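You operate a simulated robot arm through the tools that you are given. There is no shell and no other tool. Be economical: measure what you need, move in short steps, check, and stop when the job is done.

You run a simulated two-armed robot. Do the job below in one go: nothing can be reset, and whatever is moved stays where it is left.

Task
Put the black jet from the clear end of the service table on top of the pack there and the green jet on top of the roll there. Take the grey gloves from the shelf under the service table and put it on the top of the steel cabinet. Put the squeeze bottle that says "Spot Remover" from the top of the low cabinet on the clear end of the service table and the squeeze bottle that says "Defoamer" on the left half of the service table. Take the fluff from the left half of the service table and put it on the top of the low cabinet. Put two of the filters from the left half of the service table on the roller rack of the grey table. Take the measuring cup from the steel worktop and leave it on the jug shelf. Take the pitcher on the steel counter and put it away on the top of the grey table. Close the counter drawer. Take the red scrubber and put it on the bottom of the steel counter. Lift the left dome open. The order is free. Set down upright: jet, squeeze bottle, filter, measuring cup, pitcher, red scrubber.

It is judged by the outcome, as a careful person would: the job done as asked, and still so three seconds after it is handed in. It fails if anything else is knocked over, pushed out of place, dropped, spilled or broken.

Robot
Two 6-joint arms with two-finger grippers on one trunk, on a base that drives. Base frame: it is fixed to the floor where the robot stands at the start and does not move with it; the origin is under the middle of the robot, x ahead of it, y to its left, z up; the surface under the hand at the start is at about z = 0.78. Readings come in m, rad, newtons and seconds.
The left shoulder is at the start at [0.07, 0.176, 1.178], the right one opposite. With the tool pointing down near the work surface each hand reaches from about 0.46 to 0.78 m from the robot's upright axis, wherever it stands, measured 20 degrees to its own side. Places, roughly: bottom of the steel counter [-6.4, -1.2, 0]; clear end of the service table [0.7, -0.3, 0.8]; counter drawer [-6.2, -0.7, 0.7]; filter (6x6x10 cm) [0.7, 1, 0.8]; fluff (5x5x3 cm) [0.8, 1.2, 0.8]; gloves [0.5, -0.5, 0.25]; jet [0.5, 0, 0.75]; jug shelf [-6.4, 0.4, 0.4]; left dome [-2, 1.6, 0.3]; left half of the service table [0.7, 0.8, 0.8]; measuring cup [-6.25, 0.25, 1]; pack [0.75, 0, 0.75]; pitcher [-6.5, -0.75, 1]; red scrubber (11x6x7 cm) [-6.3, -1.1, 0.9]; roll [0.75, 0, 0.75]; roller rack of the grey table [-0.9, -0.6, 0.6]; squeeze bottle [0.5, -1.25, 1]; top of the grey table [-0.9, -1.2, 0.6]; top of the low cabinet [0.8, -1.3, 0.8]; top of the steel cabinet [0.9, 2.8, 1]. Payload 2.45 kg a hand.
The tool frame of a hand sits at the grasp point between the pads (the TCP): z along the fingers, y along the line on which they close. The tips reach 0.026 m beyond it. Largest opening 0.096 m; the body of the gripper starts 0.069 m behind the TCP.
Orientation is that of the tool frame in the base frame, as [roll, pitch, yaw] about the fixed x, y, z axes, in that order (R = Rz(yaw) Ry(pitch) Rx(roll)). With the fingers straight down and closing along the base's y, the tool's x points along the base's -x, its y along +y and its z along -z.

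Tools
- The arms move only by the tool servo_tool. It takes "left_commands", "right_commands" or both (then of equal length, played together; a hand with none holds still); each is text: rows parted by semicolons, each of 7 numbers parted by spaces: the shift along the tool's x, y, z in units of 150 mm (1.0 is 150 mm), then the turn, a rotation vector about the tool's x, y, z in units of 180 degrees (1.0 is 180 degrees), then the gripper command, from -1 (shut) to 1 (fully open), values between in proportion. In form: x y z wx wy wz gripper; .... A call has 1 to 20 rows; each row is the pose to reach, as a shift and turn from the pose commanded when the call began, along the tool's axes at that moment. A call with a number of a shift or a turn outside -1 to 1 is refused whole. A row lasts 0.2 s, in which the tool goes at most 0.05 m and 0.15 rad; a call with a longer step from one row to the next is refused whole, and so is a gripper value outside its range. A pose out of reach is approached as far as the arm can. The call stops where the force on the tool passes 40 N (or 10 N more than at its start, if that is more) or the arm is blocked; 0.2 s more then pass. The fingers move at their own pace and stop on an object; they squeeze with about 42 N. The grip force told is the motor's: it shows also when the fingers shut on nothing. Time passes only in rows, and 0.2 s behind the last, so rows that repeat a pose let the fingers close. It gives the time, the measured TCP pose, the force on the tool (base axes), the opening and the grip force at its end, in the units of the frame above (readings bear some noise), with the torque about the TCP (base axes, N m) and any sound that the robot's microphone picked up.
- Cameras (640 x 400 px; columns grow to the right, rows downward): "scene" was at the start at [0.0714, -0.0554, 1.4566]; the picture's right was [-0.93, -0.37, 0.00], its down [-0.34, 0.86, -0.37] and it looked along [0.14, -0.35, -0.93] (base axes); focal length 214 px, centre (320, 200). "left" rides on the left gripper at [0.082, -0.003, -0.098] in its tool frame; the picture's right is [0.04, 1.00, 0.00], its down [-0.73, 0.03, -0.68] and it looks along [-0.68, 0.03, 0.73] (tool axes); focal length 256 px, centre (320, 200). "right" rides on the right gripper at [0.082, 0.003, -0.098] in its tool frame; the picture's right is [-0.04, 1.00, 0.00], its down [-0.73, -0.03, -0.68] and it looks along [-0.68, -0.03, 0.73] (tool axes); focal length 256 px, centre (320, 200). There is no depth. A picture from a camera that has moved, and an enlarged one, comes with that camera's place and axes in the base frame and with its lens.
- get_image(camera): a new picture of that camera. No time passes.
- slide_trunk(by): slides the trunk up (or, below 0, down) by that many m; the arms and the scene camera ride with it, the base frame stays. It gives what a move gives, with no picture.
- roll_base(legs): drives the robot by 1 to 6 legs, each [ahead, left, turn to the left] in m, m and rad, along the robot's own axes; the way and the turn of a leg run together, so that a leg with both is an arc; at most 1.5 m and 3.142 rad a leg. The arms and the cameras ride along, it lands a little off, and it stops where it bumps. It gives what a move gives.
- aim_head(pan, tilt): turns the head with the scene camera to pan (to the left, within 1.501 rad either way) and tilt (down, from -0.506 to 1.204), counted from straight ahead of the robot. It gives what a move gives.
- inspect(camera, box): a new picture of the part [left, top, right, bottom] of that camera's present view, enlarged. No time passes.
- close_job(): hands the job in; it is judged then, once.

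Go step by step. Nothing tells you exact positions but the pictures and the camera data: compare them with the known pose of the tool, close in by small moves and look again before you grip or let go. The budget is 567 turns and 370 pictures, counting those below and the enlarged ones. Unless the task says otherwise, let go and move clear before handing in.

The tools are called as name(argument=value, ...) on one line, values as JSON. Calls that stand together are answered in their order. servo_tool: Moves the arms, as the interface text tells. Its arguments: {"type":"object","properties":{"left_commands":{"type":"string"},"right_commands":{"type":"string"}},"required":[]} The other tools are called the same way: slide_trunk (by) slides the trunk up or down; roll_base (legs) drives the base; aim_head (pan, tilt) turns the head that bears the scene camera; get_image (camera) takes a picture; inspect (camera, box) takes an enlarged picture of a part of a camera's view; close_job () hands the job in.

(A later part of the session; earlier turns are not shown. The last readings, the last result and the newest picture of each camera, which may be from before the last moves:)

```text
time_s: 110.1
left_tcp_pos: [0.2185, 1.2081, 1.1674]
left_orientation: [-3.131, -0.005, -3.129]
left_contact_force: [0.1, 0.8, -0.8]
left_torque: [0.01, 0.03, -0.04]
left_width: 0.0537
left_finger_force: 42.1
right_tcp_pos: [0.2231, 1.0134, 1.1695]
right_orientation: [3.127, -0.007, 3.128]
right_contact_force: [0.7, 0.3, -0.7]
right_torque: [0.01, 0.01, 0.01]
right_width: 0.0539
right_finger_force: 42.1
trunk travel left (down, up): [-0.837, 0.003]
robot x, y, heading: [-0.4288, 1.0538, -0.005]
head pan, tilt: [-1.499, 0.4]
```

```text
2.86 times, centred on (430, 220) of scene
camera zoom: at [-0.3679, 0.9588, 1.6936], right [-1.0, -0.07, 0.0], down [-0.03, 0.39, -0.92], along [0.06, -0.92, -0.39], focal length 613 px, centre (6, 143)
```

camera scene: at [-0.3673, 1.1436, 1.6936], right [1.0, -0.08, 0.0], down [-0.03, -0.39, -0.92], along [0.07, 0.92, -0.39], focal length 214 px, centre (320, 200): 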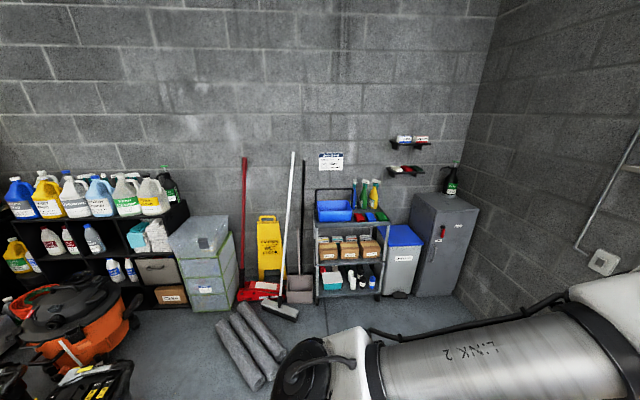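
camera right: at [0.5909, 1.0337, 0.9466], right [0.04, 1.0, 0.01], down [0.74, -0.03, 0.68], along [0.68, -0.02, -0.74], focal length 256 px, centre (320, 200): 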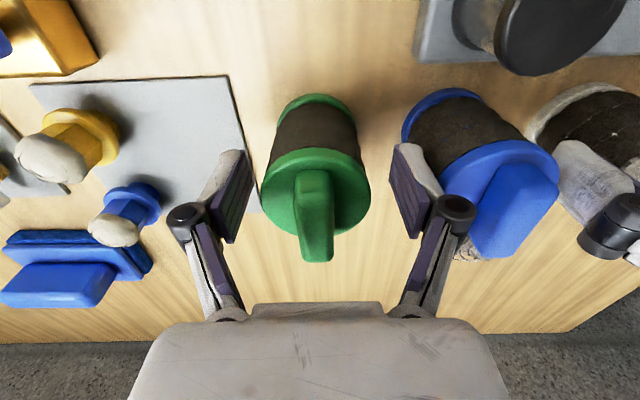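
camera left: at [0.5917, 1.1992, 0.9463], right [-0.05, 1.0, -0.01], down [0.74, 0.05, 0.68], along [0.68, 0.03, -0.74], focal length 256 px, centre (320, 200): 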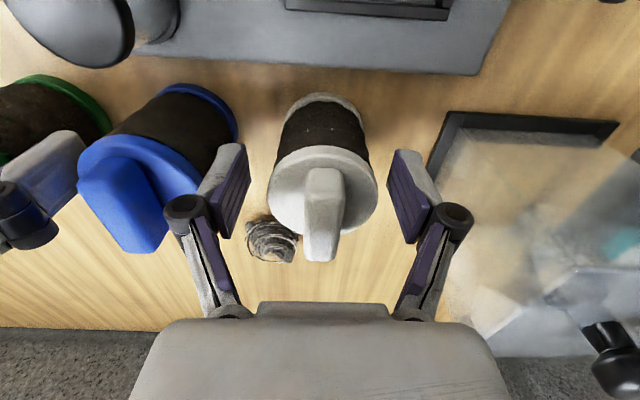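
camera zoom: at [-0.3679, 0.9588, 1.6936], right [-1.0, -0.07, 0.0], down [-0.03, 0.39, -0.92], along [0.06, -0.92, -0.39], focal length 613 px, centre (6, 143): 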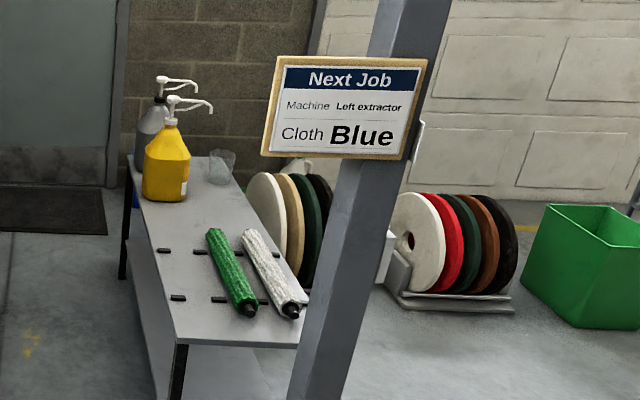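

The sign says next job uses blue cloth and the left extractor. The grey table is at x≈-0.73 inward, y -0.34 to -1.3; a post with a sign stands at [-1.0, -0.15]. I strafe along the service table and then turn around clear of the post.

roll_base(legs=[[0.22, 0, 0], [0, -1.0, 0], [0, -0.68, 0]])

roll_base(legs=[[0, 0, -1.57], [0, 0, -1.57]])

aim_head(pan=0, tilt=0.9)

get_image(camera="scene")

```text
time_s: 120.0
left_tcp_pos: [0.4281, -0.4865, 1.1665]
left_orientation: [-3.13, -0.006, -3.13]
left_contact_force: [0.0, 0.6, -0.8]
left_torque: [0.03, 0.01, -0.01]
left_width: 0.0538
left_finger_force: 42.2
right_tcp_pos: [0.4329, -0.6813, 1.1699]
right_orientation: [3.128, -0.006, 3.124]
right_contact_force: [0.1, 0.1, -0.9]
right_torque: [-0.04, 0.02, 0.0]
right_width: 0.0536
right_finger_force: 41.6
trunk travel left (down, up): [-0.837, 0.003]
robot x, y, heading: [-0.2177, -0.6393, -0.007]
head pan, tilt: [-1.499, 0.4]
```

```text
time_s: 128.0
left_tcp_pos: [-0.8597, -0.7899, 1.1665]
left_orientation: [-3.132, -0.007, 0.005]
left_contact_force: [0.1, 0.2, -1.2]
left_torque: [0.0, -0.05, 0.01]
left_width: 0.054
left_finger_force: 41.7
right_tcp_pos: [-0.864, -0.5944, 1.1694]
right_orientation: [3.127, -0.006, -0.027]
right_contact_force: [0.8, 0.6, -2.2]
right_torque: [-0.01, -0.01, -0.02]
right_width: 0.0537
right_finger_force: 41.6
trunk travel left (down, up): [-0.837, 0.003]
robot x, y, heading: [-0.2134, -0.6412, 3.126]
head pan, tilt: [-1.499, 0.4]
```

```text
time_s: 129.6
left_tcp_pos: [-0.8603, -0.7892, 1.168]
left_orientation: [-3.131, -0.005, 0.004]
left_contact_force: [0.2, 0.3, -0.8]
left_torque: [-0.02, 0.0, -0.02]
left_width: 0.0539
left_finger_force: 42.2
right_tcp_pos: [-0.8639, -0.5932, 1.1688]
right_orientation: [3.126, -0.008, -0.026]
right_contact_force: [0.4, 0.1, -0.5]
right_torque: [0.01, -0.02, 0.0]
right_width: 0.0537
right_finger_force: 41.8
trunk travel left (down, up): [-0.837, 0.003]
robot x, y, heading: [-0.2193, -0.6423, 3.124]
head pan, tilt: [0.0, 0.901]
```

```text
287 pictures are left
camera scene: at [-0.3423, -0.6415, 1.6506], right [0.01, 1.0, 0.0], down [0.78, -0.01, -0.62], along [-0.62, 0.01, -0.78], focal length 214 px, centre (320, 200)
```

scene: 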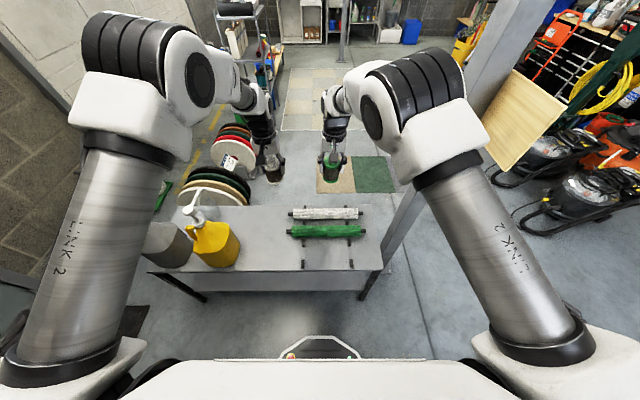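

inspect(camera="scene", box=[140, 160, 420, 310])

```text
2.29 times, centred on (280, 235) of scene
camera zoom: at [-0.3423, -0.6415, 1.6506], right [0.01, 1.0, 0.0], down [0.78, -0.01, -0.62], along [-0.62, 0.01, -0.78], focal length 490 px, centre (411, 120)
```

zoom: 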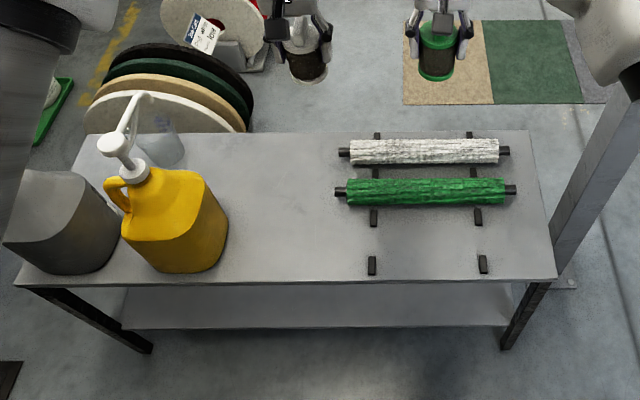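

The roller rack has a free slot between the black pegs around x≈-0.826, y -0.48..-0.72. I lower the trunk and bring the right hand over [-0.826, -0.54].

slide_trunk(by=-0.3)

get_image(camera="scene")

get_image(camera="right")

```text
time_s: 132.6
left_tcp_pos: [-0.8595, -0.79, 0.8676]
left_orientation: [-3.131, -0.005, 0.005]
left_contact_force: [-0.3, -0.3, -1.1]
left_torque: [0.01, 0.01, 0.01]
left_width: 0.0535
left_finger_force: 41.6
right_tcp_pos: [-0.8627, -0.5944, 0.8683]
right_orientation: [3.126, -0.006, -0.026]
right_contact_force: [0.1, -0.8, -0.8]
right_torque: [-0.03, -0.02, 0.01]
right_width: 0.0538
right_finger_force: 41.5
trunk travel left (down, up): [-0.537, 0.303]
robot x, y, heading: [-0.2169, -0.6426, 3.136]
head pan, tilt: [0.0, 0.901]
```

```text
285 pictures are left
camera scene: at [-0.3419, -0.6415, 1.3507], right [0.01, 1.0, 0.0], down [0.78, -0.01, -0.62], along [-0.62, 0.01, -0.78], focal length 214 px, centre (320, 200)
```

scene: 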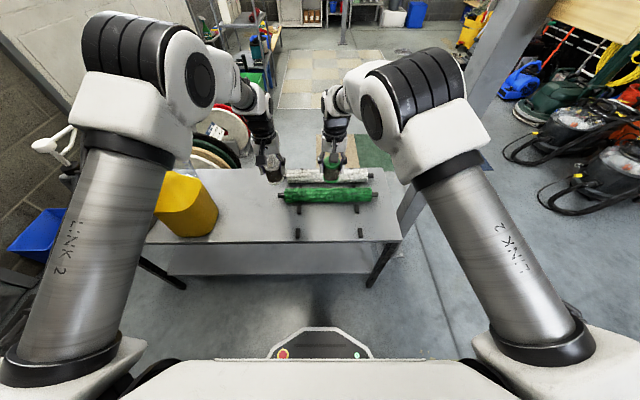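

```text
284 pictures are left
camera right: at [-0.7826, -0.5973, 0.9681], right [-0.07, -1.0, 0.02], down [-0.74, 0.06, 0.67], along [-0.67, 0.03, -0.74], focal length 256 px, centre (320, 200)
```

right: 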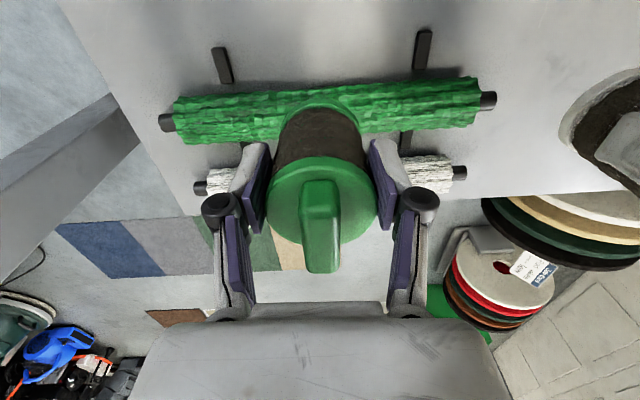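

servo_tool(right_commands="0.15 -0.18 0 0 0 0 -1; 0.29 -0.36 0 0 0 0 -1; 0.29 -0.36 0.25 0 0 0 -1; 0.29 -0.36 0.5 0 0 0 -1; 0.29 -0.36 0.75 0 0 0 -1; 0.29 -0.36 0.9 0 0 0 -1")

inspect(camera="scene", box=[240, 150, 420, 270])

get_image(camera="right")

```text
time_s: 134.0
left_tcp_pos: [-0.8608, -0.7879, 0.867]
left_orientation: [-3.131, -0.005, 0.003]
left_contact_force: [1.4, -0.3, -0.9]
left_torque: [0.02, -0.01, -0.02]
left_width: 0.054
left_finger_force: 41.8
right_tcp_pos: [-0.8198, -0.5432, 0.7316]
right_orientation: [3.127, -0.004, -0.026]
right_contact_force: [0.1, 0.1, -1.0]
right_torque: [-0.03, -0.01, 0.0]
right_width: 0.0537
right_finger_force: 42.1
trunk travel left (down, up): [-0.537, 0.303]
robot x, y, heading: [-0.2144, -0.6429, 3.131]
head pan, tilt: [0.0, 0.901]
```

```text
3.33 times, centred on (330, 210) of scene
camera zoom: at [-0.3426, -0.6412, 1.3506], right [0.01, 1.0, 0.0], down [0.78, -0.01, -0.62], along [-0.62, 0.01, -0.78], focal length 715 px, centre (287, 167)
```

zoom: 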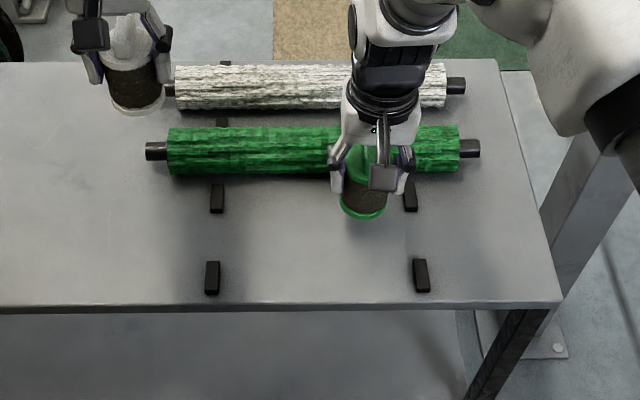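

```text
282 pictures are left
camera right: at [-0.7392, -0.5468, 0.8311], right [-0.07, -1.0, 0.02], down [-0.74, 0.06, 0.67], along [-0.67, 0.03, -0.74], focal length 256 px, centre (320, 200)
```

right: 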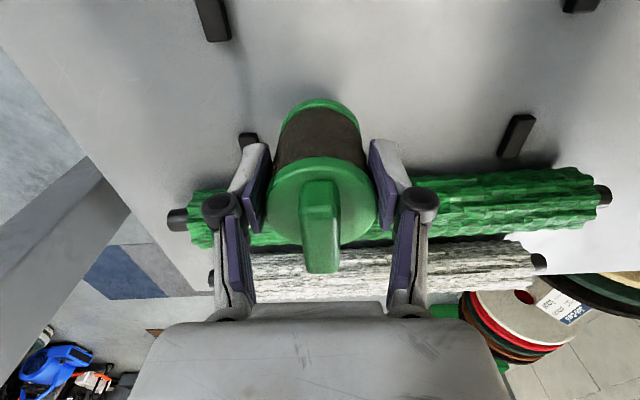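

servo_tool(right_commands="0.05 0 0.08 0 0 0 -1; 0.05 0 0.16 0 0 0 -1; 0.05 0 0.22 0 0 0 -1")

inspect(camera="scene", box=[240, 150, 420, 270])

```text
time_s: 134.8
left_tcp_pos: [-0.8604, -0.7886, 0.8672]
left_orientation: [-3.131, -0.006, 0.003]
left_contact_force: [-1.0, 0.5, -0.9]
left_torque: [-0.01, -0.02, 0.01]
left_width: 0.0538
left_finger_force: 41.7
right_tcp_pos: [-0.8116, -0.5433, 0.7009]
right_orientation: [3.126, -0.006, -0.026]
right_contact_force: [0.1, 1.2, -1.2]
right_torque: [0.0, -0.01, 0.0]
right_width: 0.0536
right_finger_force: 41.8
trunk travel left (down, up): [-0.537, 0.303]
robot x, y, heading: [-0.2156, -0.6404, 3.129]
head pan, tilt: [0.0, 0.901]
```

```text
3.33 times, centred on (330, 210) of scene
camera zoom: at [-0.3422, -0.6414, 1.3506], right [0.01, 1.0, 0.0], down [0.78, -0.01, -0.62], along [-0.62, 0.01, -0.78], focal length 715 px, centre (287, 167)
```

zoom: 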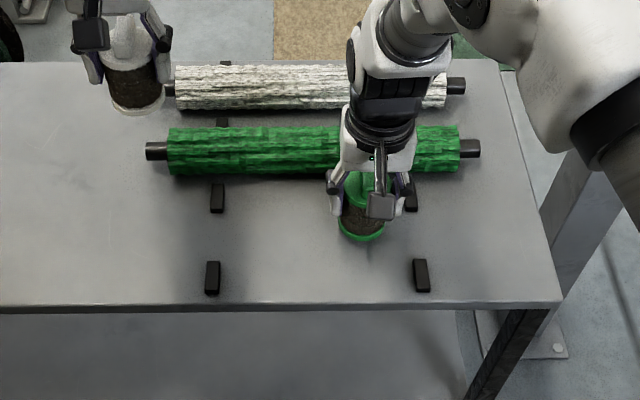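

servo_tool(right_commands="0 0 0.025 0 0 0 -1; 0 0 0.05 0 0 0 -1")

```text
time_s: 135.4
left_tcp_pos: [-0.8601, -0.7892, 0.8666]
left_orientation: [-3.131, -0.006, 0.002]
left_contact_force: [0.4, -0.1, -1.4]
left_torque: [-0.01, -0.03, 0.02]
left_width: 0.0538
left_finger_force: 41.7
right_tcp_pos: [-0.8114, -0.5434, 0.6934]
right_orientation: [3.126, -0.007, -0.024]
right_contact_force: [0.4, -0.7, -1.9]
right_torque: [-0.02, -0.06, 0.03]
right_width: 0.0536
right_finger_force: 42.6
trunk travel left (down, up): [-0.537, 0.303]
robot x, y, heading: [-0.2152, -0.6389, 3.132]
head pan, tilt: [0.0, 0.901]
```

servo_tool(right_commands="0 0 0.025 0 0 0 -1; 0 0 0.045 0 0 0 -1")

```text
time_s: 136.0
left_tcp_pos: [-0.8611, -0.7886, 0.867]
left_orientation: [-3.13, -0.005, 0.004]
left_contact_force: [1.0, -0.5, -1.0]
left_torque: [-0.02, -0.01, 0.0]
left_width: 0.0536
left_finger_force: 42.0
right_tcp_pos: [-0.81, -0.5438, 0.6866]
right_orientation: [3.125, -0.006, -0.024]
right_contact_force: [-0.2, 0.9, -0.8]
right_torque: [0.0, 0.01, 0.02]
right_width: 0.0535
right_finger_force: 42.1
trunk travel left (down, up): [-0.537, 0.303]
robot x, y, heading: [-0.2152, -0.6391, 3.128]
head pan, tilt: [0.0, 0.901]
```

servo_tool(right_commands="0 0 0.02 0 0 0 -1; 0 0 0.035 0 0 0 -1")

inspect(camera="scene", box=[280, 170, 400, 250])

```text
time_s: 136.6
left_tcp_pos: [-0.8605, -0.7893, 0.8679]
left_orientation: [-3.131, -0.003, 0.004]
left_contact_force: [-0.5, 0.3, -0.8]
left_torque: [-0.01, -0.01, 0.0]
left_width: 0.0537
left_finger_force: 41.7
right_tcp_pos: [-0.8111, -0.5439, 0.6834]
right_orientation: [3.126, -0.004, -0.026]
right_contact_force: [0.9, 3.2, 13.6]
right_torque: [0.53, 0.03, -0.04]
right_width: 0.0537
right_finger_force: 41.7
trunk travel left (down, up): [-0.537, 0.303]
robot x, y, heading: [-0.2134, -0.6409, 3.127]
head pan, tilt: [0.0, 0.901]
```

```text
5.00 times, centred on (340, 210) of scene
camera zoom: at [-0.3401, -0.6415, 1.3511], right [0.01, 1.0, 0.0], down [0.78, -0.01, -0.62], along [-0.62, 0.01, -0.78], focal length 1072 px, centre (220, 150)
```

zoom: 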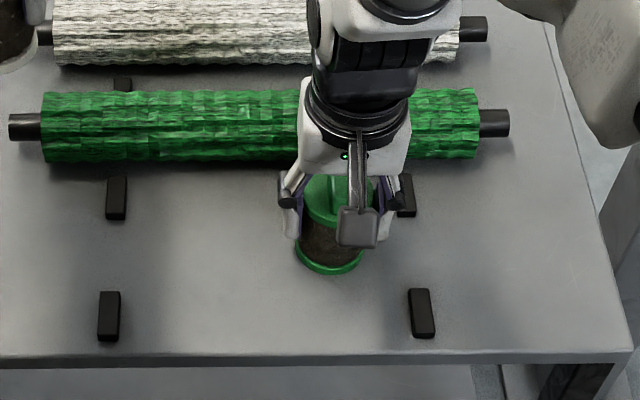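

Contact. Release the green filter and rise.

servo_tool(right_commands="0 0 -0.003 0 0 0 0.3; 0 0 -0.003 0 0 0 0.6; 0 0 -0.05 0 0 0 0.6; 0 0 -0.3 0 0 0 0.6; 0 0 -0.6 0 0 0 0.6; 0 0 -0.9 0 0 0 0.6")

servo_tool(right_commands="0.3 -0.3 0 0 0 0 1; 0.5 -0.5 0 0 0 0 1; 0.7 -0.7 -0.1 0 0 0 1; 0.9 -0.9 -0.2 0 0 0 1")

roll_base(legs=[[0, -0.1, 0]])

get_image(camera="scene")

```text
time_s: 138.0
left_tcp_pos: [-0.8598, -0.7891, 0.8677]
left_orientation: [-3.13, -0.004, 0.005]
left_contact_force: [-0.5, -0.2, -1.6]
left_torque: [0.0, -0.02, -0.03]
left_width: 0.0536
left_finger_force: 42.1
right_tcp_pos: [-0.8106, -0.544, 0.8166]
right_orientation: [3.127, -0.005, -0.026]
right_contact_force: [-0.3, -0.2, -0.2]
right_torque: [0.02, 0.02, 0.01]
right_width: 0.077
right_finger_force: 0.0
trunk travel left (down, up): [-0.537, 0.303]
robot x, y, heading: [-0.2171, -0.6442, 3.131]
head pan, tilt: [0.0, 0.901]
```

```text
refused: row 1 steps farther than a row can; nothing moved
```

```text
time_s: 139.2
left_tcp_pos: [-0.8592, -0.6908, 0.8668]
left_orientation: [-3.131, -0.006, 0.003]
left_contact_force: [-0.5, 0.3, -0.4]
left_torque: [-0.05, -0.01, -0.01]
left_width: 0.0538
left_finger_force: 42.3
right_tcp_pos: [-0.8107, -0.4448, 0.8153]
right_orientation: [3.124, -0.006, -0.024]
right_contact_force: [-0.2, 1.0, -0.9]
right_torque: [-0.01, 0.0, 0.0]
right_width: 0.077
right_finger_force: 0.0
trunk travel left (down, up): [-0.537, 0.303]
robot x, y, heading: [-0.2141, -0.5403, 3.133]
head pan, tilt: [0.0, 0.901]
```

```text
279 pictures are left
camera scene: at [-0.3409, -0.5413, 1.3506], right [0.01, 1.0, 0.0], down [0.78, -0.01, -0.62], along [-0.62, 0.01, -0.78], focal length 214 px, centre (320, 200)
```

scene: 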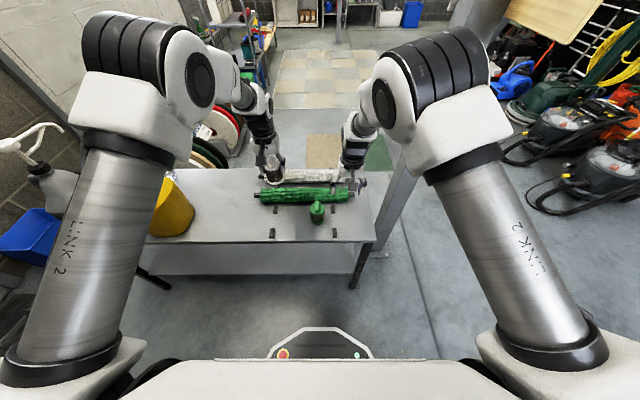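

servo_tool(left_commands="0.16 -0.12 0 0 0 0 -1; 0.32 -0.235 0 0 0 0 -1; 0.32 -0.235 0.3 0 0 0 -1; 0.32 -0.235 0.6 0 0 0 -1; 0.32 -0.235 0.9 0 0 0 -1; 0.32 -0.235 1 0 0 0 -1")

inspect(camera="scene", box=[240, 150, 420, 270])

get_image(camera="left")

```text
time_s: 140.6
left_tcp_pos: [-0.8125, -0.654, 0.7188]
left_orientation: [-3.131, -0.002, 0.004]
left_contact_force: [0.5, 0.3, -0.5]
left_torque: [0.02, -0.01, -0.01]
left_width: 0.0537
left_finger_force: 42.2
right_tcp_pos: [-0.8115, -0.4455, 0.8155]
right_orientation: [3.126, -0.005, -0.026]
right_contact_force: [0.4, 0.3, 0.6]
right_torque: [0.01, -0.02, -0.01]
right_width: 0.0769
right_finger_force: 0.0
trunk travel left (down, up): [-0.537, 0.303]
robot x, y, heading: [-0.213, -0.5419, 3.128]
head pan, tilt: [0.0, 0.901]
```

```text
3.33 times, centred on (330, 210) of scene
camera zoom: at [-0.3408, -0.5421, 1.3507], right [0.01, 1.0, 0.0], down [0.78, -0.01, -0.62], along [-0.62, 0.01, -0.78], focal length 715 px, centre (287, 167)
```

zoom: 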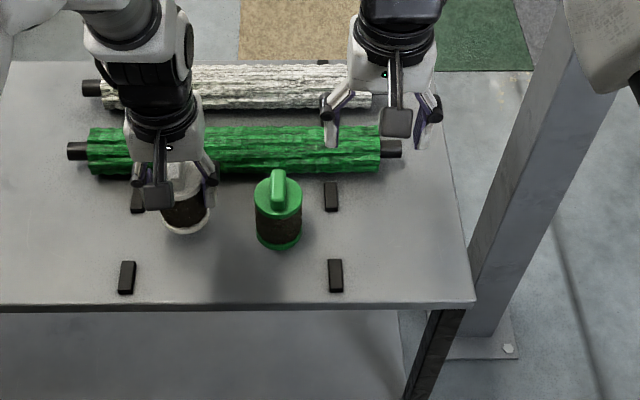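

```text
277 pictures are left
camera left: at [-0.7305, -0.6507, 0.8167], right [0.04, -1.0, -0.01], down [-0.74, -0.04, 0.68], along [-0.68, -0.02, -0.74], focal length 256 px, centre (320, 200)
```

left: 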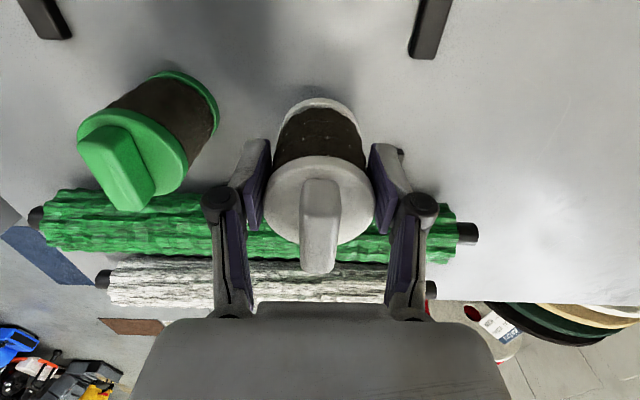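

servo_tool(left_commands="0 0 0.07 0 0 0 -1; 0 0 0.14 0 0 0 -1; 0 0 0.2 0 0 0 -1; 0 0 0.215 0 0 0 -1; 0 0 0.225 0 0 0 -1")

```text
time_s: 141.8
left_tcp_pos: [-0.8105, -0.6526, 0.6836]
left_orientation: [-3.131, -0.007, 0.003]
left_contact_force: [0.1, 0.4, -0.7]
left_torque: [-0.02, -0.01, 0.02]
left_width: 0.0537
left_finger_force: 42.6
right_tcp_pos: [-0.8109, -0.4448, 0.815]
right_orientation: [3.126, -0.005, -0.024]
right_contact_force: [-0.7, -0.2, -0.2]
right_torque: [0.0, 0.02, -0.01]
right_width: 0.077
right_finger_force: 0.0
trunk travel left (down, up): [-0.537, 0.303]
robot x, y, heading: [-0.2134, -0.5402, 3.132]
head pan, tilt: [0.0, 0.901]
```

servo_tool(left_commands="0 0 0.01 0 0 0 -1; 0 0 0.018 0 0 0 -1")

```text
time_s: 142.4
left_tcp_pos: [-0.8092, -0.6517, 0.684]
left_orientation: [-3.131, -0.003, 0.004]
left_contact_force: [-0.4, 0.8, 15.7]
left_torque: [-0.3, -0.02, -0.03]
left_width: 0.0538
left_finger_force: 42.5
right_tcp_pos: [-0.8096, -0.4445, 0.816]
right_orientation: [3.125, -0.004, -0.025]
right_contact_force: [0.2, -0.4, 0.2]
right_torque: [0.02, 0.0, 0.02]
right_width: 0.077
right_finger_force: 0.0
trunk travel left (down, up): [-0.537, 0.303]
robot x, y, heading: [-0.2107, -0.54, 3.128]
head pan, tilt: [0.0, 0.901]
```

Contact. Release the white filter and rise.

servo_tool(left_commands="0 0 -0.005 0 0 0 0.3; 0 0 -0.005 0 0 0 0.6; 0 0 -0.05 0 0 0 0.6; 0 0 -0.3 0 0 0 0.6; 0 0 -0.6 0 0 0 0.6; 0 0 -0.9 0 0 0 0.6; 0.2 0 -1 0 0 0 0.6")

inspect(camera="scene", box=[240, 150, 420, 270])

```text
time_s: 144.0
left_tcp_pos: [-0.779, -0.6536, 0.8313]
left_orientation: [-3.131, -0.002, 0.005]
left_contact_force: [0.1, 0.8, 0.0]
left_torque: [-0.03, 0.02, 0.01]
left_width: 0.0768
left_finger_force: 0.1
right_tcp_pos: [-0.8091, -0.4453, 0.8167]
right_orientation: [3.125, -0.003, -0.023]
right_contact_force: [0.1, 0.8, 0.3]
right_torque: [-0.02, 0.01, 0.01]
right_width: 0.0768
right_finger_force: 0.1
trunk travel left (down, up): [-0.537, 0.303]
robot x, y, heading: [-0.2164, -0.5403, 3.131]
head pan, tilt: [0.0, 0.901]
```

```text
3.33 times, centred on (330, 210) of scene
camera zoom: at [-0.3388, -0.5414, 1.3508], right [0.01, 1.0, 0.0], down [0.78, -0.01, -0.62], along [-0.62, 0.01, -0.78], focal length 715 px, centre (287, 167)
```

zoom: 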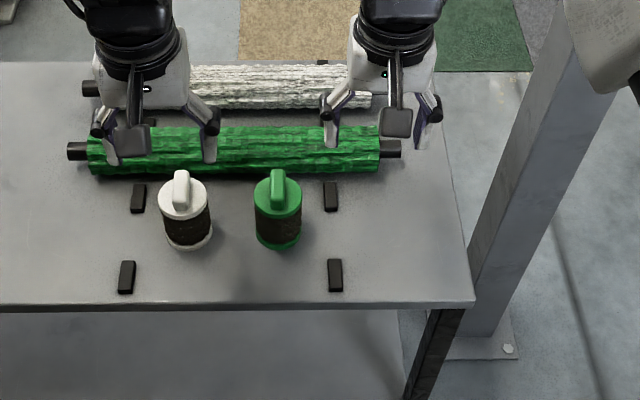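

Both filters stand on the rack. Next the gloves under the service table: raise, turn back to face +x and look at the shelf.

slide_trunk(by=0.25)

roll_base(legs=[[0, 0, 1.57], [0, 0, 1.57]])

aim_head(pan=0.0, tilt=0.9)

get_image(camera="scene")

```text
time_s: 146.6
left_tcp_pos: [-0.78, -0.6537, 1.0814]
left_orientation: [-3.132, -0.005, 0.002]
left_contact_force: [-0.1, 0.4, 0.0]
left_torque: [0.01, 0.01, 0.0]
left_width: 0.0767
left_finger_force: 0.1
right_tcp_pos: [-0.8111, -0.4442, 1.065]
right_orientation: [3.126, -0.006, -0.023]
right_contact_force: [-0.4, -0.2, -1.1]
right_torque: [0.01, -0.05, -0.02]
right_width: 0.0769
right_finger_force: 0.0
trunk travel left (down, up): [-0.787, 0.053]
robot x, y, heading: [-0.2143, -0.5422, 3.132]
head pan, tilt: [0.0, 0.901]
```

```text
time_s: 154.6
left_tcp_pos: [0.3525, -0.4325, 1.0802]
left_orientation: [-3.13, -0.005, 3.138]
left_contact_force: [-0.9, 0.1, -0.3]
left_torque: [0.0, 0.01, 0.0]
left_width: 0.0768
left_finger_force: 0.0
right_tcp_pos: [0.3795, -0.6432, 1.0657]
right_orientation: [3.126, -0.006, 3.111]
right_contact_force: [0.4, -0.2, -0.2]
right_torque: [-0.01, -0.03, 0.01]
right_width: 0.0768
right_finger_force: 0.1
trunk travel left (down, up): [-0.787, 0.053]
robot x, y, heading: [-0.2116, -0.5404, -0.016]
head pan, tilt: [0.0, 0.901]
```

```text
time_s: 155.2
left_tcp_pos: [0.3511, -0.4322, 1.0808]
left_orientation: [-3.131, -0.004, 3.138]
left_contact_force: [-0.3, 0.1, 0.6]
left_torque: [0.02, 0.01, -0.01]
left_width: 0.0769
left_finger_force: 0.1
right_tcp_pos: [0.3803, -0.641, 1.0653]
right_orientation: [3.126, -0.005, 3.11]
right_contact_force: [-0.2, -0.5, 0.1]
right_torque: [0.02, 0.01, 0.02]
right_width: 0.077
right_finger_force: 0.1
trunk travel left (down, up): [-0.787, 0.053]
robot x, y, heading: [-0.215, -0.5418, -0.018]
head pan, tilt: [0.0, 0.901]
```

```text
275 pictures are left
camera scene: at [-0.0889, -0.5458, 1.6006], right [-0.02, -1.0, 0.0], down [-0.78, 0.01, -0.62], along [0.62, -0.01, -0.78], focal length 214 px, centre (320, 200)
```

scene: 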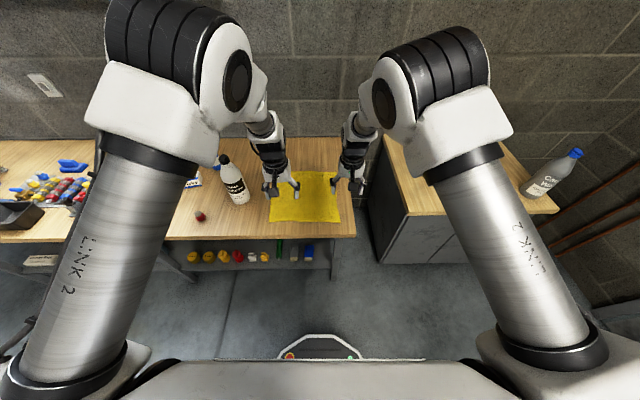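

inspect(camera="scene", box=[170, 230, 350, 290])

get_image(camera="right")

```text
3.56 times, centred on (260, 260) of scene
camera zoom: at [-0.0889, -0.5458, 1.6006], right [-0.02, -1.0, 0.0], down [-0.78, 0.01, -0.62], along [0.62, -0.01, -0.78], focal length 763 px, centre (533, -13)
```

zoom: 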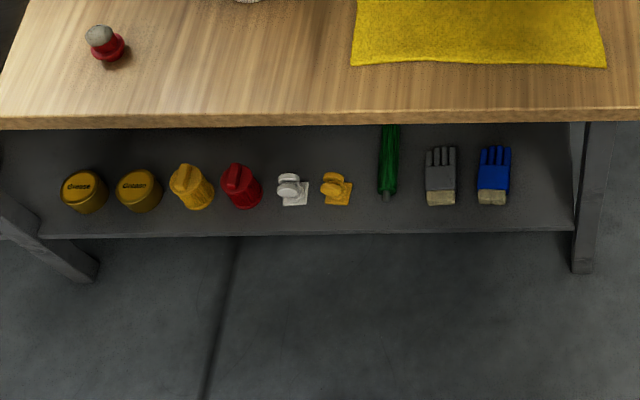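

```text
273 pictures are left
camera right: at [0.2993, -0.637, 1.1645], right [0.07, 1.0, 0.01], down [0.74, -0.06, 0.67], along [0.67, -0.04, -0.74], focal length 256 px, centre (320, 200)
```

right: 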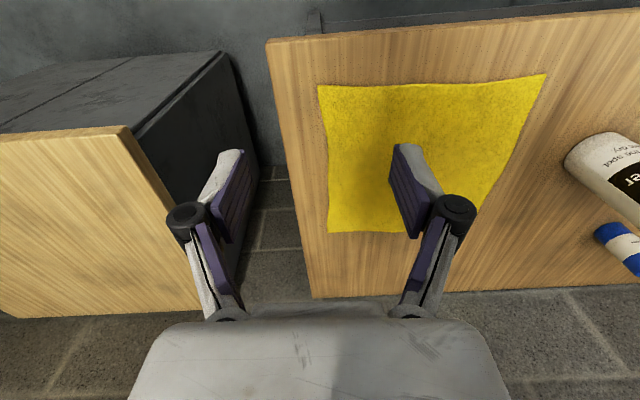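

The grey gloves lie flat on the shelf at about x 0.48–0.59, y≈-0.38, fingers away from me. I'll use the left hand tilted 45° forward. First I pull the right hand up and back, back off, and lower the trunk.

servo_tool(right_commands="0.1 0 -0.25 0 0 0 0.6; 0.2 0 -0.5 0 0 0 0.6; 0.35 0 -0.75 0 0 0 0.6; 0.5 0 -1 0 0 0 0.6; 0.67 0 -1 0 0 0 0.6")

roll_base(legs=[[-0.14, 0, 0]])

slide_trunk(by=-0.6)

get_image(camera="scene")

```text
time_s: 156.0
left_tcp_pos: [0.3526, -0.4324, 1.0799]
left_orientation: [-3.132, -0.005, 3.14]
left_contact_force: [-1.0, 0.1, 0.0]
left_torque: [0.01, -0.01, -0.05]
left_width: 0.077
left_finger_force: 0.1
right_tcp_pos: [0.3009, -0.6568, 1.0861]
right_orientation: [3.085, -0.213, 3.075]
right_contact_force: [-0.4, -0.2, 0.1]
right_torque: [0.0, -0.03, -0.01]
right_width: 0.077
right_finger_force: 0.1
right hand out of reach, approached as far as the arm can: row 3, 4
trunk travel left (down, up): [-0.787, 0.053]
robot x, y, heading: [-0.2136, -0.542, -0.019]
head pan, tilt: [0.0, 0.901]
stopped in row 4 (right hand): the arm was blocked; the commanded pose is now the measured one
```

```text
time_s: 157.3
left_tcp_pos: [0.2128, -0.4304, 1.0794]
left_orientation: [-3.133, -0.006, 3.139]
left_contact_force: [0.5, -0.2, 0.8]
left_torque: [-0.01, 0.05, -0.03]
left_width: 0.0767
left_finger_force: 0.1
right_tcp_pos: [0.1618, -0.6542, 1.0866]
right_orientation: [3.087, -0.214, 3.075]
right_contact_force: [0.0, -0.6, -0.1]
right_torque: [-0.01, 0.02, 0.03]
right_width: 0.0768
right_finger_force: 0.0
trunk travel left (down, up): [-0.787, 0.053]
robot x, y, heading: [-0.3543, -0.5394, -0.02]
head pan, tilt: [0.0, 0.901]
```

```text
refused: -0.6 is not a number from -0.4 to 0.4
```

```text
272 pictures are left
camera scene: at [-0.2269, -0.5434, 1.6004], right [-0.02, -1.0, 0.0], down [-0.78, 0.01, -0.62], along [0.62, -0.01, -0.78], focal length 214 px, centre (320, 200)
```

scene: 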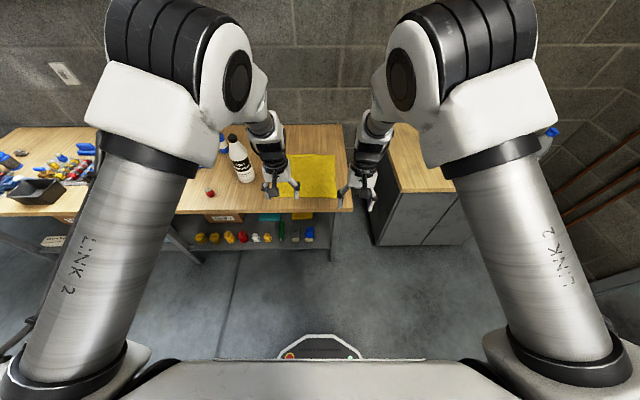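

slide_trunk(by=-0.4)

slide_trunk(by=-0.2)

aim_head(pan=0, tilt=0.6)

get_image(camera="scene")

get_image(camera="left")

```text
time_s: 161.2
left_tcp_pos: [0.2112, -0.4295, 0.6812]
left_orientation: [-3.131, -0.006, 3.138]
left_contact_force: [-0.8, -0.2, 0.0]
left_torque: [-0.02, 0.01, 0.03]
left_width: 0.0767
left_finger_force: 0.0
right_tcp_pos: [0.1603, -0.6538, 0.6878]
right_orientation: [3.085, -0.211, 3.074]
right_contact_force: [0.4, -0.5, 1.0]
right_torque: [0.01, 0.04, 0.0]
right_width: 0.0767
right_finger_force: 0.0
trunk travel left (down, up): [-0.387, 0.453]
robot x, y, heading: [-0.3543, -0.5407, -0.021]
head pan, tilt: [0.0, 0.901]
```

```text
time_s: 163.3
left_tcp_pos: [0.2109, -0.4296, 0.4816]
left_orientation: [-3.129, -0.004, 3.138]
left_contact_force: [-0.2, 0.3, 0.4]
left_torque: [-0.01, -0.01, 0.02]
left_width: 0.0766
left_finger_force: 0.1
right_tcp_pos: [0.161, -0.6543, 0.487]
right_orientation: [3.084, -0.212, 3.072]
right_contact_force: [-1.0, 0.8, 0.0]
right_torque: [0.01, -0.02, -0.01]
right_width: 0.0767
right_finger_force: 0.0
trunk travel left (down, up): [-0.187, 0.653]
robot x, y, heading: [-0.3556, -0.5378, -0.022]
head pan, tilt: [0.0, 0.901]
```

```text
time_s: 164.1
left_tcp_pos: [0.2108, -0.4304, 0.4814]
left_orientation: [-3.131, -0.006, 3.14]
left_contact_force: [-0.5, 0.2, 0.0]
left_torque: [-0.03, -0.01, 0.0]
left_width: 0.0768
left_finger_force: 0.1
right_tcp_pos: [0.1607, -0.6553, 0.4873]
right_orientation: [3.085, -0.211, 3.074]
right_contact_force: [0.2, 0.5, 0.4]
right_torque: [-0.01, 0.03, -0.02]
right_width: 0.0769
right_finger_force: 0.1
trunk travel left (down, up): [-0.187, 0.653]
robot x, y, heading: [-0.351, -0.5357, -0.024]
head pan, tilt: [0.0, 0.6]
```

```text
271 pictures are left
camera scene: at [-0.2168, -0.5435, 1.0253], right [-0.02, -1.0, 0.0], down [-0.57, 0.01, -0.82], along [0.82, -0.02, -0.57], focal length 214 px, centre (320, 200)
```

scene: 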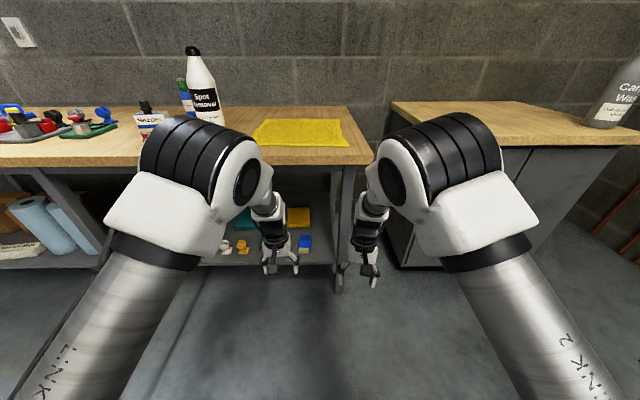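

```text
270 pictures are left
camera left: at [0.1297, -0.4318, 0.5786], right [-0.04, 1.0, -0.01], down [0.74, 0.03, 0.68], along [0.68, 0.02, -0.74], focal length 256 px, centre (320, 200)
```

left: 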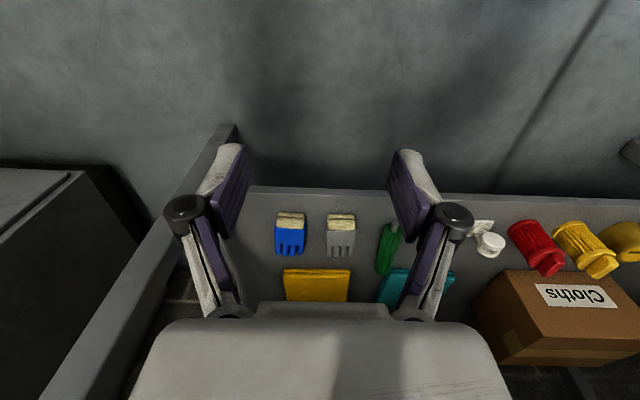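

Now I tilt the left hand 45° forward while moving it ahead below the table-top height.

servo_tool(left_commands="-0.16 0.05 0 0 -0.042 0 0.6; -0.33 0.1 0 0 -0.084 0 0.6; -0.5 0.15 0 0 -0.126 0 0.6; -0.66 0.2 0 0 -0.168 0 0.6; -0.83 0.25 0 0 -0.21 0 0.6; -1 0.31 0 0 -0.25 0 0.6")

get_image(camera="left")

get_image(camera="scene")

```text
time_s: 165.5
left_tcp_pos: [0.3298, -0.3743, 0.473]
left_orientation: [-3.072, 0.575, 3.132]
left_contact_force: [0.0, 0.1, -0.3]
left_torque: [-0.02, -0.03, -0.04]
left_width: 0.077
left_finger_force: 0.0
left hand out of reach, approached as far as the arm can: row 4, 5, 6
right_tcp_pos: [0.1614, -0.6548, 0.4871]
right_orientation: [3.087, -0.211, 3.074]
right_contact_force: [0.2, -0.2, -0.4]
right_torque: [-0.01, 0.01, 0.01]
right_width: 0.077
right_finger_force: 0.0
trunk travel left (down, up): [-0.187, 0.653]
robot x, y, heading: [-0.3561, -0.5375, -0.023]
head pan, tilt: [0.0, 0.6]
```

```text
269 pictures are left
camera left: at [0.2074, -0.3697, 0.5118], right [0.01, 1.0, -0.08], down [0.25, 0.08, 0.97], along [0.97, -0.03, -0.25], focal length 256 px, centre (320, 200)
```

left: 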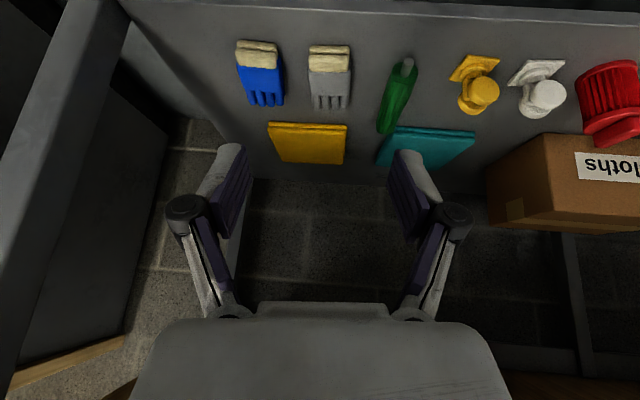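

```text
268 pictures are left
camera scene: at [-0.2163, -0.5427, 1.0253], right [-0.02, -1.0, 0.0], down [-0.57, 0.01, -0.82], along [0.82, -0.02, -0.57], focal length 214 px, centre (320, 200)
```

scene: 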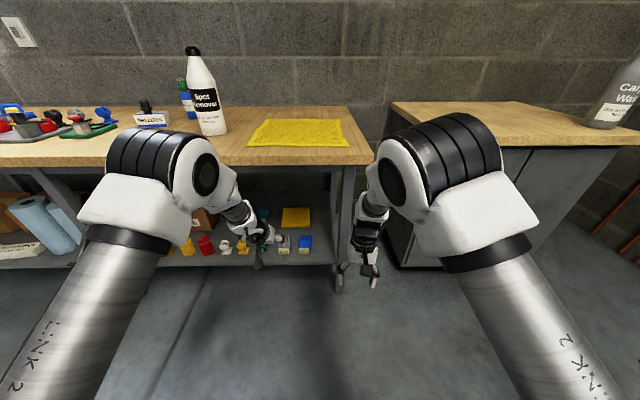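

roll_base(legs=[[0.14, 0, 0]])

servo_tool(left_commands="0.05 -0.05 0.25 0 -0.03 0 0.6; 0.1 -0.1 0.5 0 -0.06 0 0.6; 0.15 -0.1 0.7 0 -0.08 0 0.6")

get_image(camera="left")

get_image(camera="scene")

```text
time_s: 166.9
left_tcp_pos: [0.4699, -0.3788, 0.4754]
left_orientation: [-3.074, 0.574, 3.131]
left_contact_force: [0.5, 0.5, 0.7]
left_torque: [-0.03, 0.03, -0.04]
left_width: 0.0767
left_finger_force: 0.1
right_tcp_pos: [0.3009, -0.6577, 0.4883]
right_orientation: [3.086, -0.211, 3.073]
right_contact_force: [0.1, -0.3, 0.5]
right_torque: [0.01, 0.0, -0.04]
right_width: 0.0768
right_finger_force: 0.0
trunk travel left (down, up): [-0.187, 0.653]
robot x, y, heading: [-0.2184, -0.5419, -0.017]
head pan, tilt: [0.0, 0.6]
```

```text
time_s: 167.7
left_tcp_pos: [0.5318, -0.3754, 0.3986]
left_orientation: [-2.995, 0.777, -3.135]
left_contact_force: [0.5, -0.5, 0.2]
left_torque: [-0.02, 0.01, 0.0]
left_width: 0.0767
left_finger_force: 0.1
left hand out of reach, approached as far as the arm can: row 1, 2, 3
right_tcp_pos: [0.3007, -0.658, 0.4891]
right_orientation: [3.083, -0.211, 3.073]
right_contact_force: [-0.3, -0.9, 0.7]
right_torque: [-0.02, -0.04, -0.01]
right_width: 0.0766
right_finger_force: 0.1
trunk travel left (down, up): [-0.187, 0.653]
robot x, y, heading: [-0.2157, -0.5412, -0.02]
head pan, tilt: [0.0, 0.6]
```

```text
267 pictures are left
camera left: at [0.4039, -0.3639, 0.4105], right [0.07, 0.99, -0.13], down [0.05, 0.13, 0.99], along [1.0, -0.07, -0.04], focal length 256 px, centre (320, 200)
```

left: 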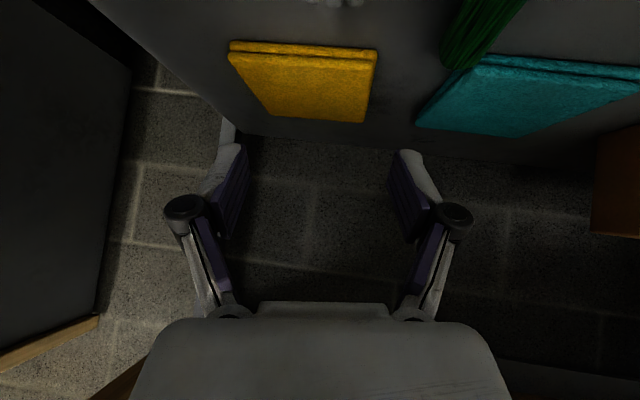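

```text
266 pictures are left
camera scene: at [-0.0772, -0.5464, 1.0255], right [-0.02, -1.0, 0.0], down [-0.56, 0.01, -0.83], along [0.83, -0.02, -0.56], focal length 214 px, centre (320, 200)
```

scene: 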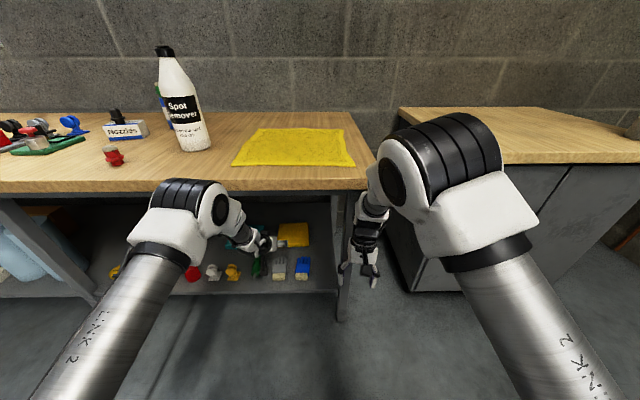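

slide_trunk(by=-0.09)

servo_tool(left_commands="0 0 -0.1 -0.022 0 0 0.6; 0 0 -0.2 -0.045 0 0 0.6")

get_image(camera="left")

get_image(camera="scene")

```text
time_s: 168.9
left_tcp_pos: [0.5303, -0.3747, 0.3089]
left_orientation: [-2.996, 0.779, -3.133]
left_contact_force: [0.8, -0.1, 0.4]
left_torque: [-0.01, 0.02, -0.02]
left_width: 0.0767
left_finger_force: 0.0
right_tcp_pos: [0.301, -0.6579, 0.3974]
right_orientation: [3.086, -0.212, 3.074]
right_contact_force: [0.0, 1.6, 0.0]
right_torque: [0.01, -0.01, 0.0]
right_width: 0.0766
right_finger_force: 0.0
trunk travel left (down, up): [-0.097, 0.743]
robot x, y, heading: [-0.2149, -0.5449, -0.021]
head pan, tilt: [0.0, 0.6]
```

```text
time_s: 169.5
left_tcp_pos: [0.5219, -0.3668, 0.3177]
left_orientation: [-3.003, 0.677, -3.137]
left_contact_force: [0.0, -0.7, -0.2]
left_torque: [0.03, 0.02, 0.01]
left_width: 0.077
left_finger_force: 0.0
left hand out of reach, approached as far as the arm can: row 1, 2
right_tcp_pos: [0.2998, -0.6584, 0.3976]
right_orientation: [3.085, -0.212, 3.074]
right_contact_force: [-0.1, 0.0, -0.7]
right_torque: [-0.01, 0.03, -0.01]
right_width: 0.0768
right_finger_force: 0.0
trunk travel left (down, up): [-0.097, 0.743]
robot x, y, heading: [-0.2156, -0.5393, -0.023]
head pan, tilt: [0.0, 0.6]
```

```text
265 pictures are left
camera left: at [0.3958, -0.3575, 0.342], right [0.05, 0.99, -0.13], down [0.15, 0.12, 0.98], along [0.99, -0.07, -0.14], focal length 256 px, centre (320, 200)
```

left: 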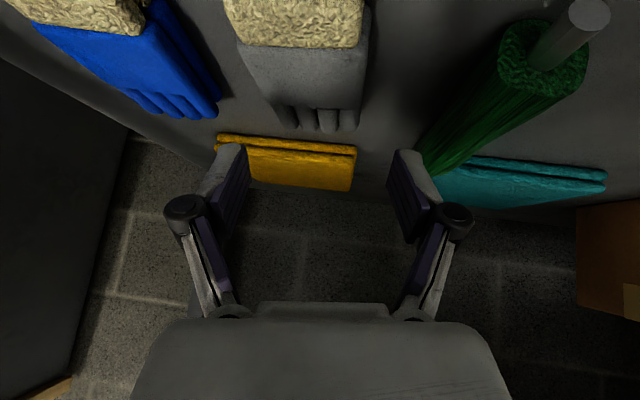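

```text
264 pictures are left
camera scene: at [-0.0767, -0.5461, 0.9354], right [-0.02, -1.0, 0.0], down [-0.57, 0.01, -0.82], along [0.82, -0.02, -0.57], focal length 214 px, centre (320, 200)
```

scene: 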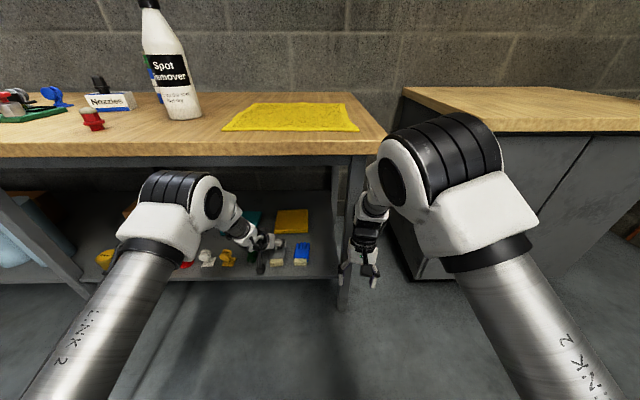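

The gloves' body is at about [0.507, -0.381, 0.265]. I centre over them and lower with the trunk.

servo_tool(left_commands="0.08 -0.1 -0.06 0 0 0 0.85")

slide_trunk(by=-0.03)

get_image(camera="left")

```text
time_s: 169.9
left_tcp_pos: [0.505, -0.3807, 0.3173]
left_orientation: [-3.003, 0.678, -3.137]
left_contact_force: [-0.5, -0.6, -0.5]
left_torque: [-0.01, -0.02, 0.01]
left_width: 0.0888
left_finger_force: 0.1
right_tcp_pos: [0.301, -0.6578, 0.3982]
right_orientation: [3.086, -0.211, 3.073]
right_contact_force: [0.3, -0.3, 0.6]
right_torque: [-0.01, -0.01, 0.0]
right_width: 0.0769
right_finger_force: 0.0
trunk travel left (down, up): [-0.097, 0.743]
robot x, y, heading: [-0.2161, -0.5437, -0.02]
head pan, tilt: [0.0, 0.6]
```

```text
time_s: 170.7
left_tcp_pos: [0.5048, -0.3809, 0.2883]
left_orientation: [-3.005, 0.677, -3.138]
left_contact_force: [0.3, 0.0, 1.1]
left_torque: [-0.01, -0.01, -0.01]
left_width: 0.0886
left_finger_force: 0.1
right_tcp_pos: [0.3003, -0.6572, 0.3676]
right_orientation: [3.087, -0.21, 3.075]
right_contact_force: [-1.6, 0.7, -0.2]
right_torque: [0.06, -0.02, -0.01]
right_width: 0.0766
right_finger_force: 0.1
trunk travel left (down, up): [-0.067, 0.773]
robot x, y, heading: [-0.2166, -0.5423, -0.02]
head pan, tilt: [0.0, 0.6]
```

```text
263 pictures are left
camera left: at [0.3796, -0.3711, 0.3119], right [0.05, 0.99, -0.13], down [0.15, 0.12, 0.98], along [0.99, -0.07, -0.14], focal length 256 px, centre (320, 200)
```

left: 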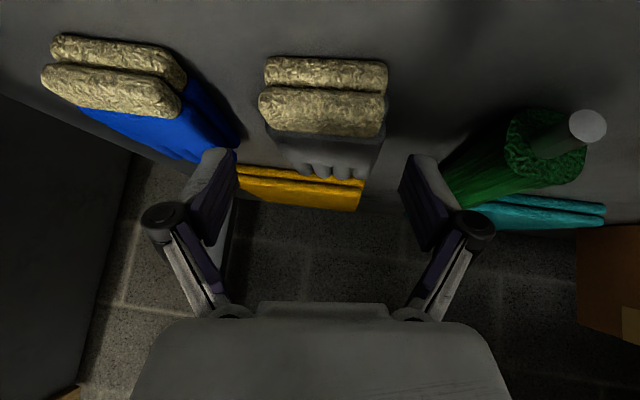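

slide_trunk(by=-0.016)

servo_tool(left_commands="0 0 0 0 0 0 0.3; 0 0 0 0 0 0 -1; 0 0 0 0 0 0 -1; 0 0 0 0 0 0 -1")

get_image(camera="left")

```text
time_s: 171.3
left_tcp_pos: [0.5045, -0.3814, 0.2713]
left_orientation: [-3.003, 0.678, -3.138]
left_contact_force: [-0.8, 0.2, -0.8]
left_torque: [0.01, 0.01, 0.0]
left_width: 0.089
left_finger_force: 0.0
right_tcp_pos: [0.3008, -0.6571, 0.352]
right_orientation: [3.086, -0.211, 3.075]
right_contact_force: [0.4, 0.8, -0.4]
right_torque: [0.02, 0.0, 0.04]
right_width: 0.077
right_finger_force: 0.1
trunk travel left (down, up): [-0.051, 0.789]
robot x, y, heading: [-0.2172, -0.5395, -0.018]
head pan, tilt: [0.0, 0.6]
```

```text
time_s: 172.3
left_tcp_pos: [0.504, -0.3797, 0.2725]
left_orientation: [-3.003, 0.679, -3.14]
left_contact_force: [-0.2, 0.3, 2.6]
left_torque: [-0.05, 0.08, 0.07]
left_width: 0.0629
left_finger_force: 41.8
right_tcp_pos: [0.2999, -0.6584, 0.3524]
right_orientation: [3.087, -0.212, 3.074]
right_contact_force: [0.0, 0.1, 0.7]
right_torque: [-0.04, 0.0, -0.04]
right_width: 0.0768
right_finger_force: 0.0
trunk travel left (down, up): [-0.051, 0.789]
robot x, y, heading: [-0.2192, -0.5396, -0.02]
head pan, tilt: [0.0, 0.6]
```

```text
262 pictures are left
camera left: at [0.3798, -0.3711, 0.2961], right [0.05, 0.99, -0.13], down [0.15, 0.12, 0.98], along [0.99, -0.07, -0.14], focal length 256 px, centre (320, 200)
```

left: 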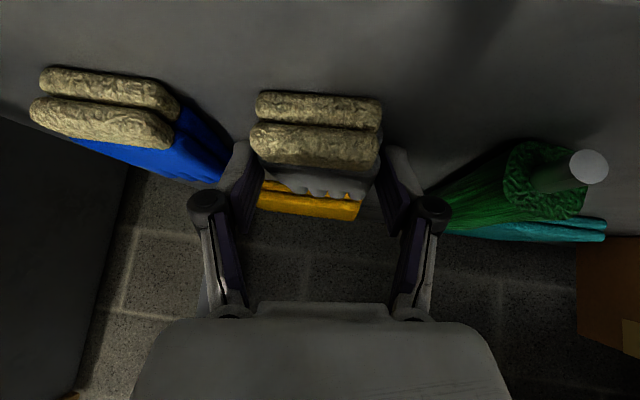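

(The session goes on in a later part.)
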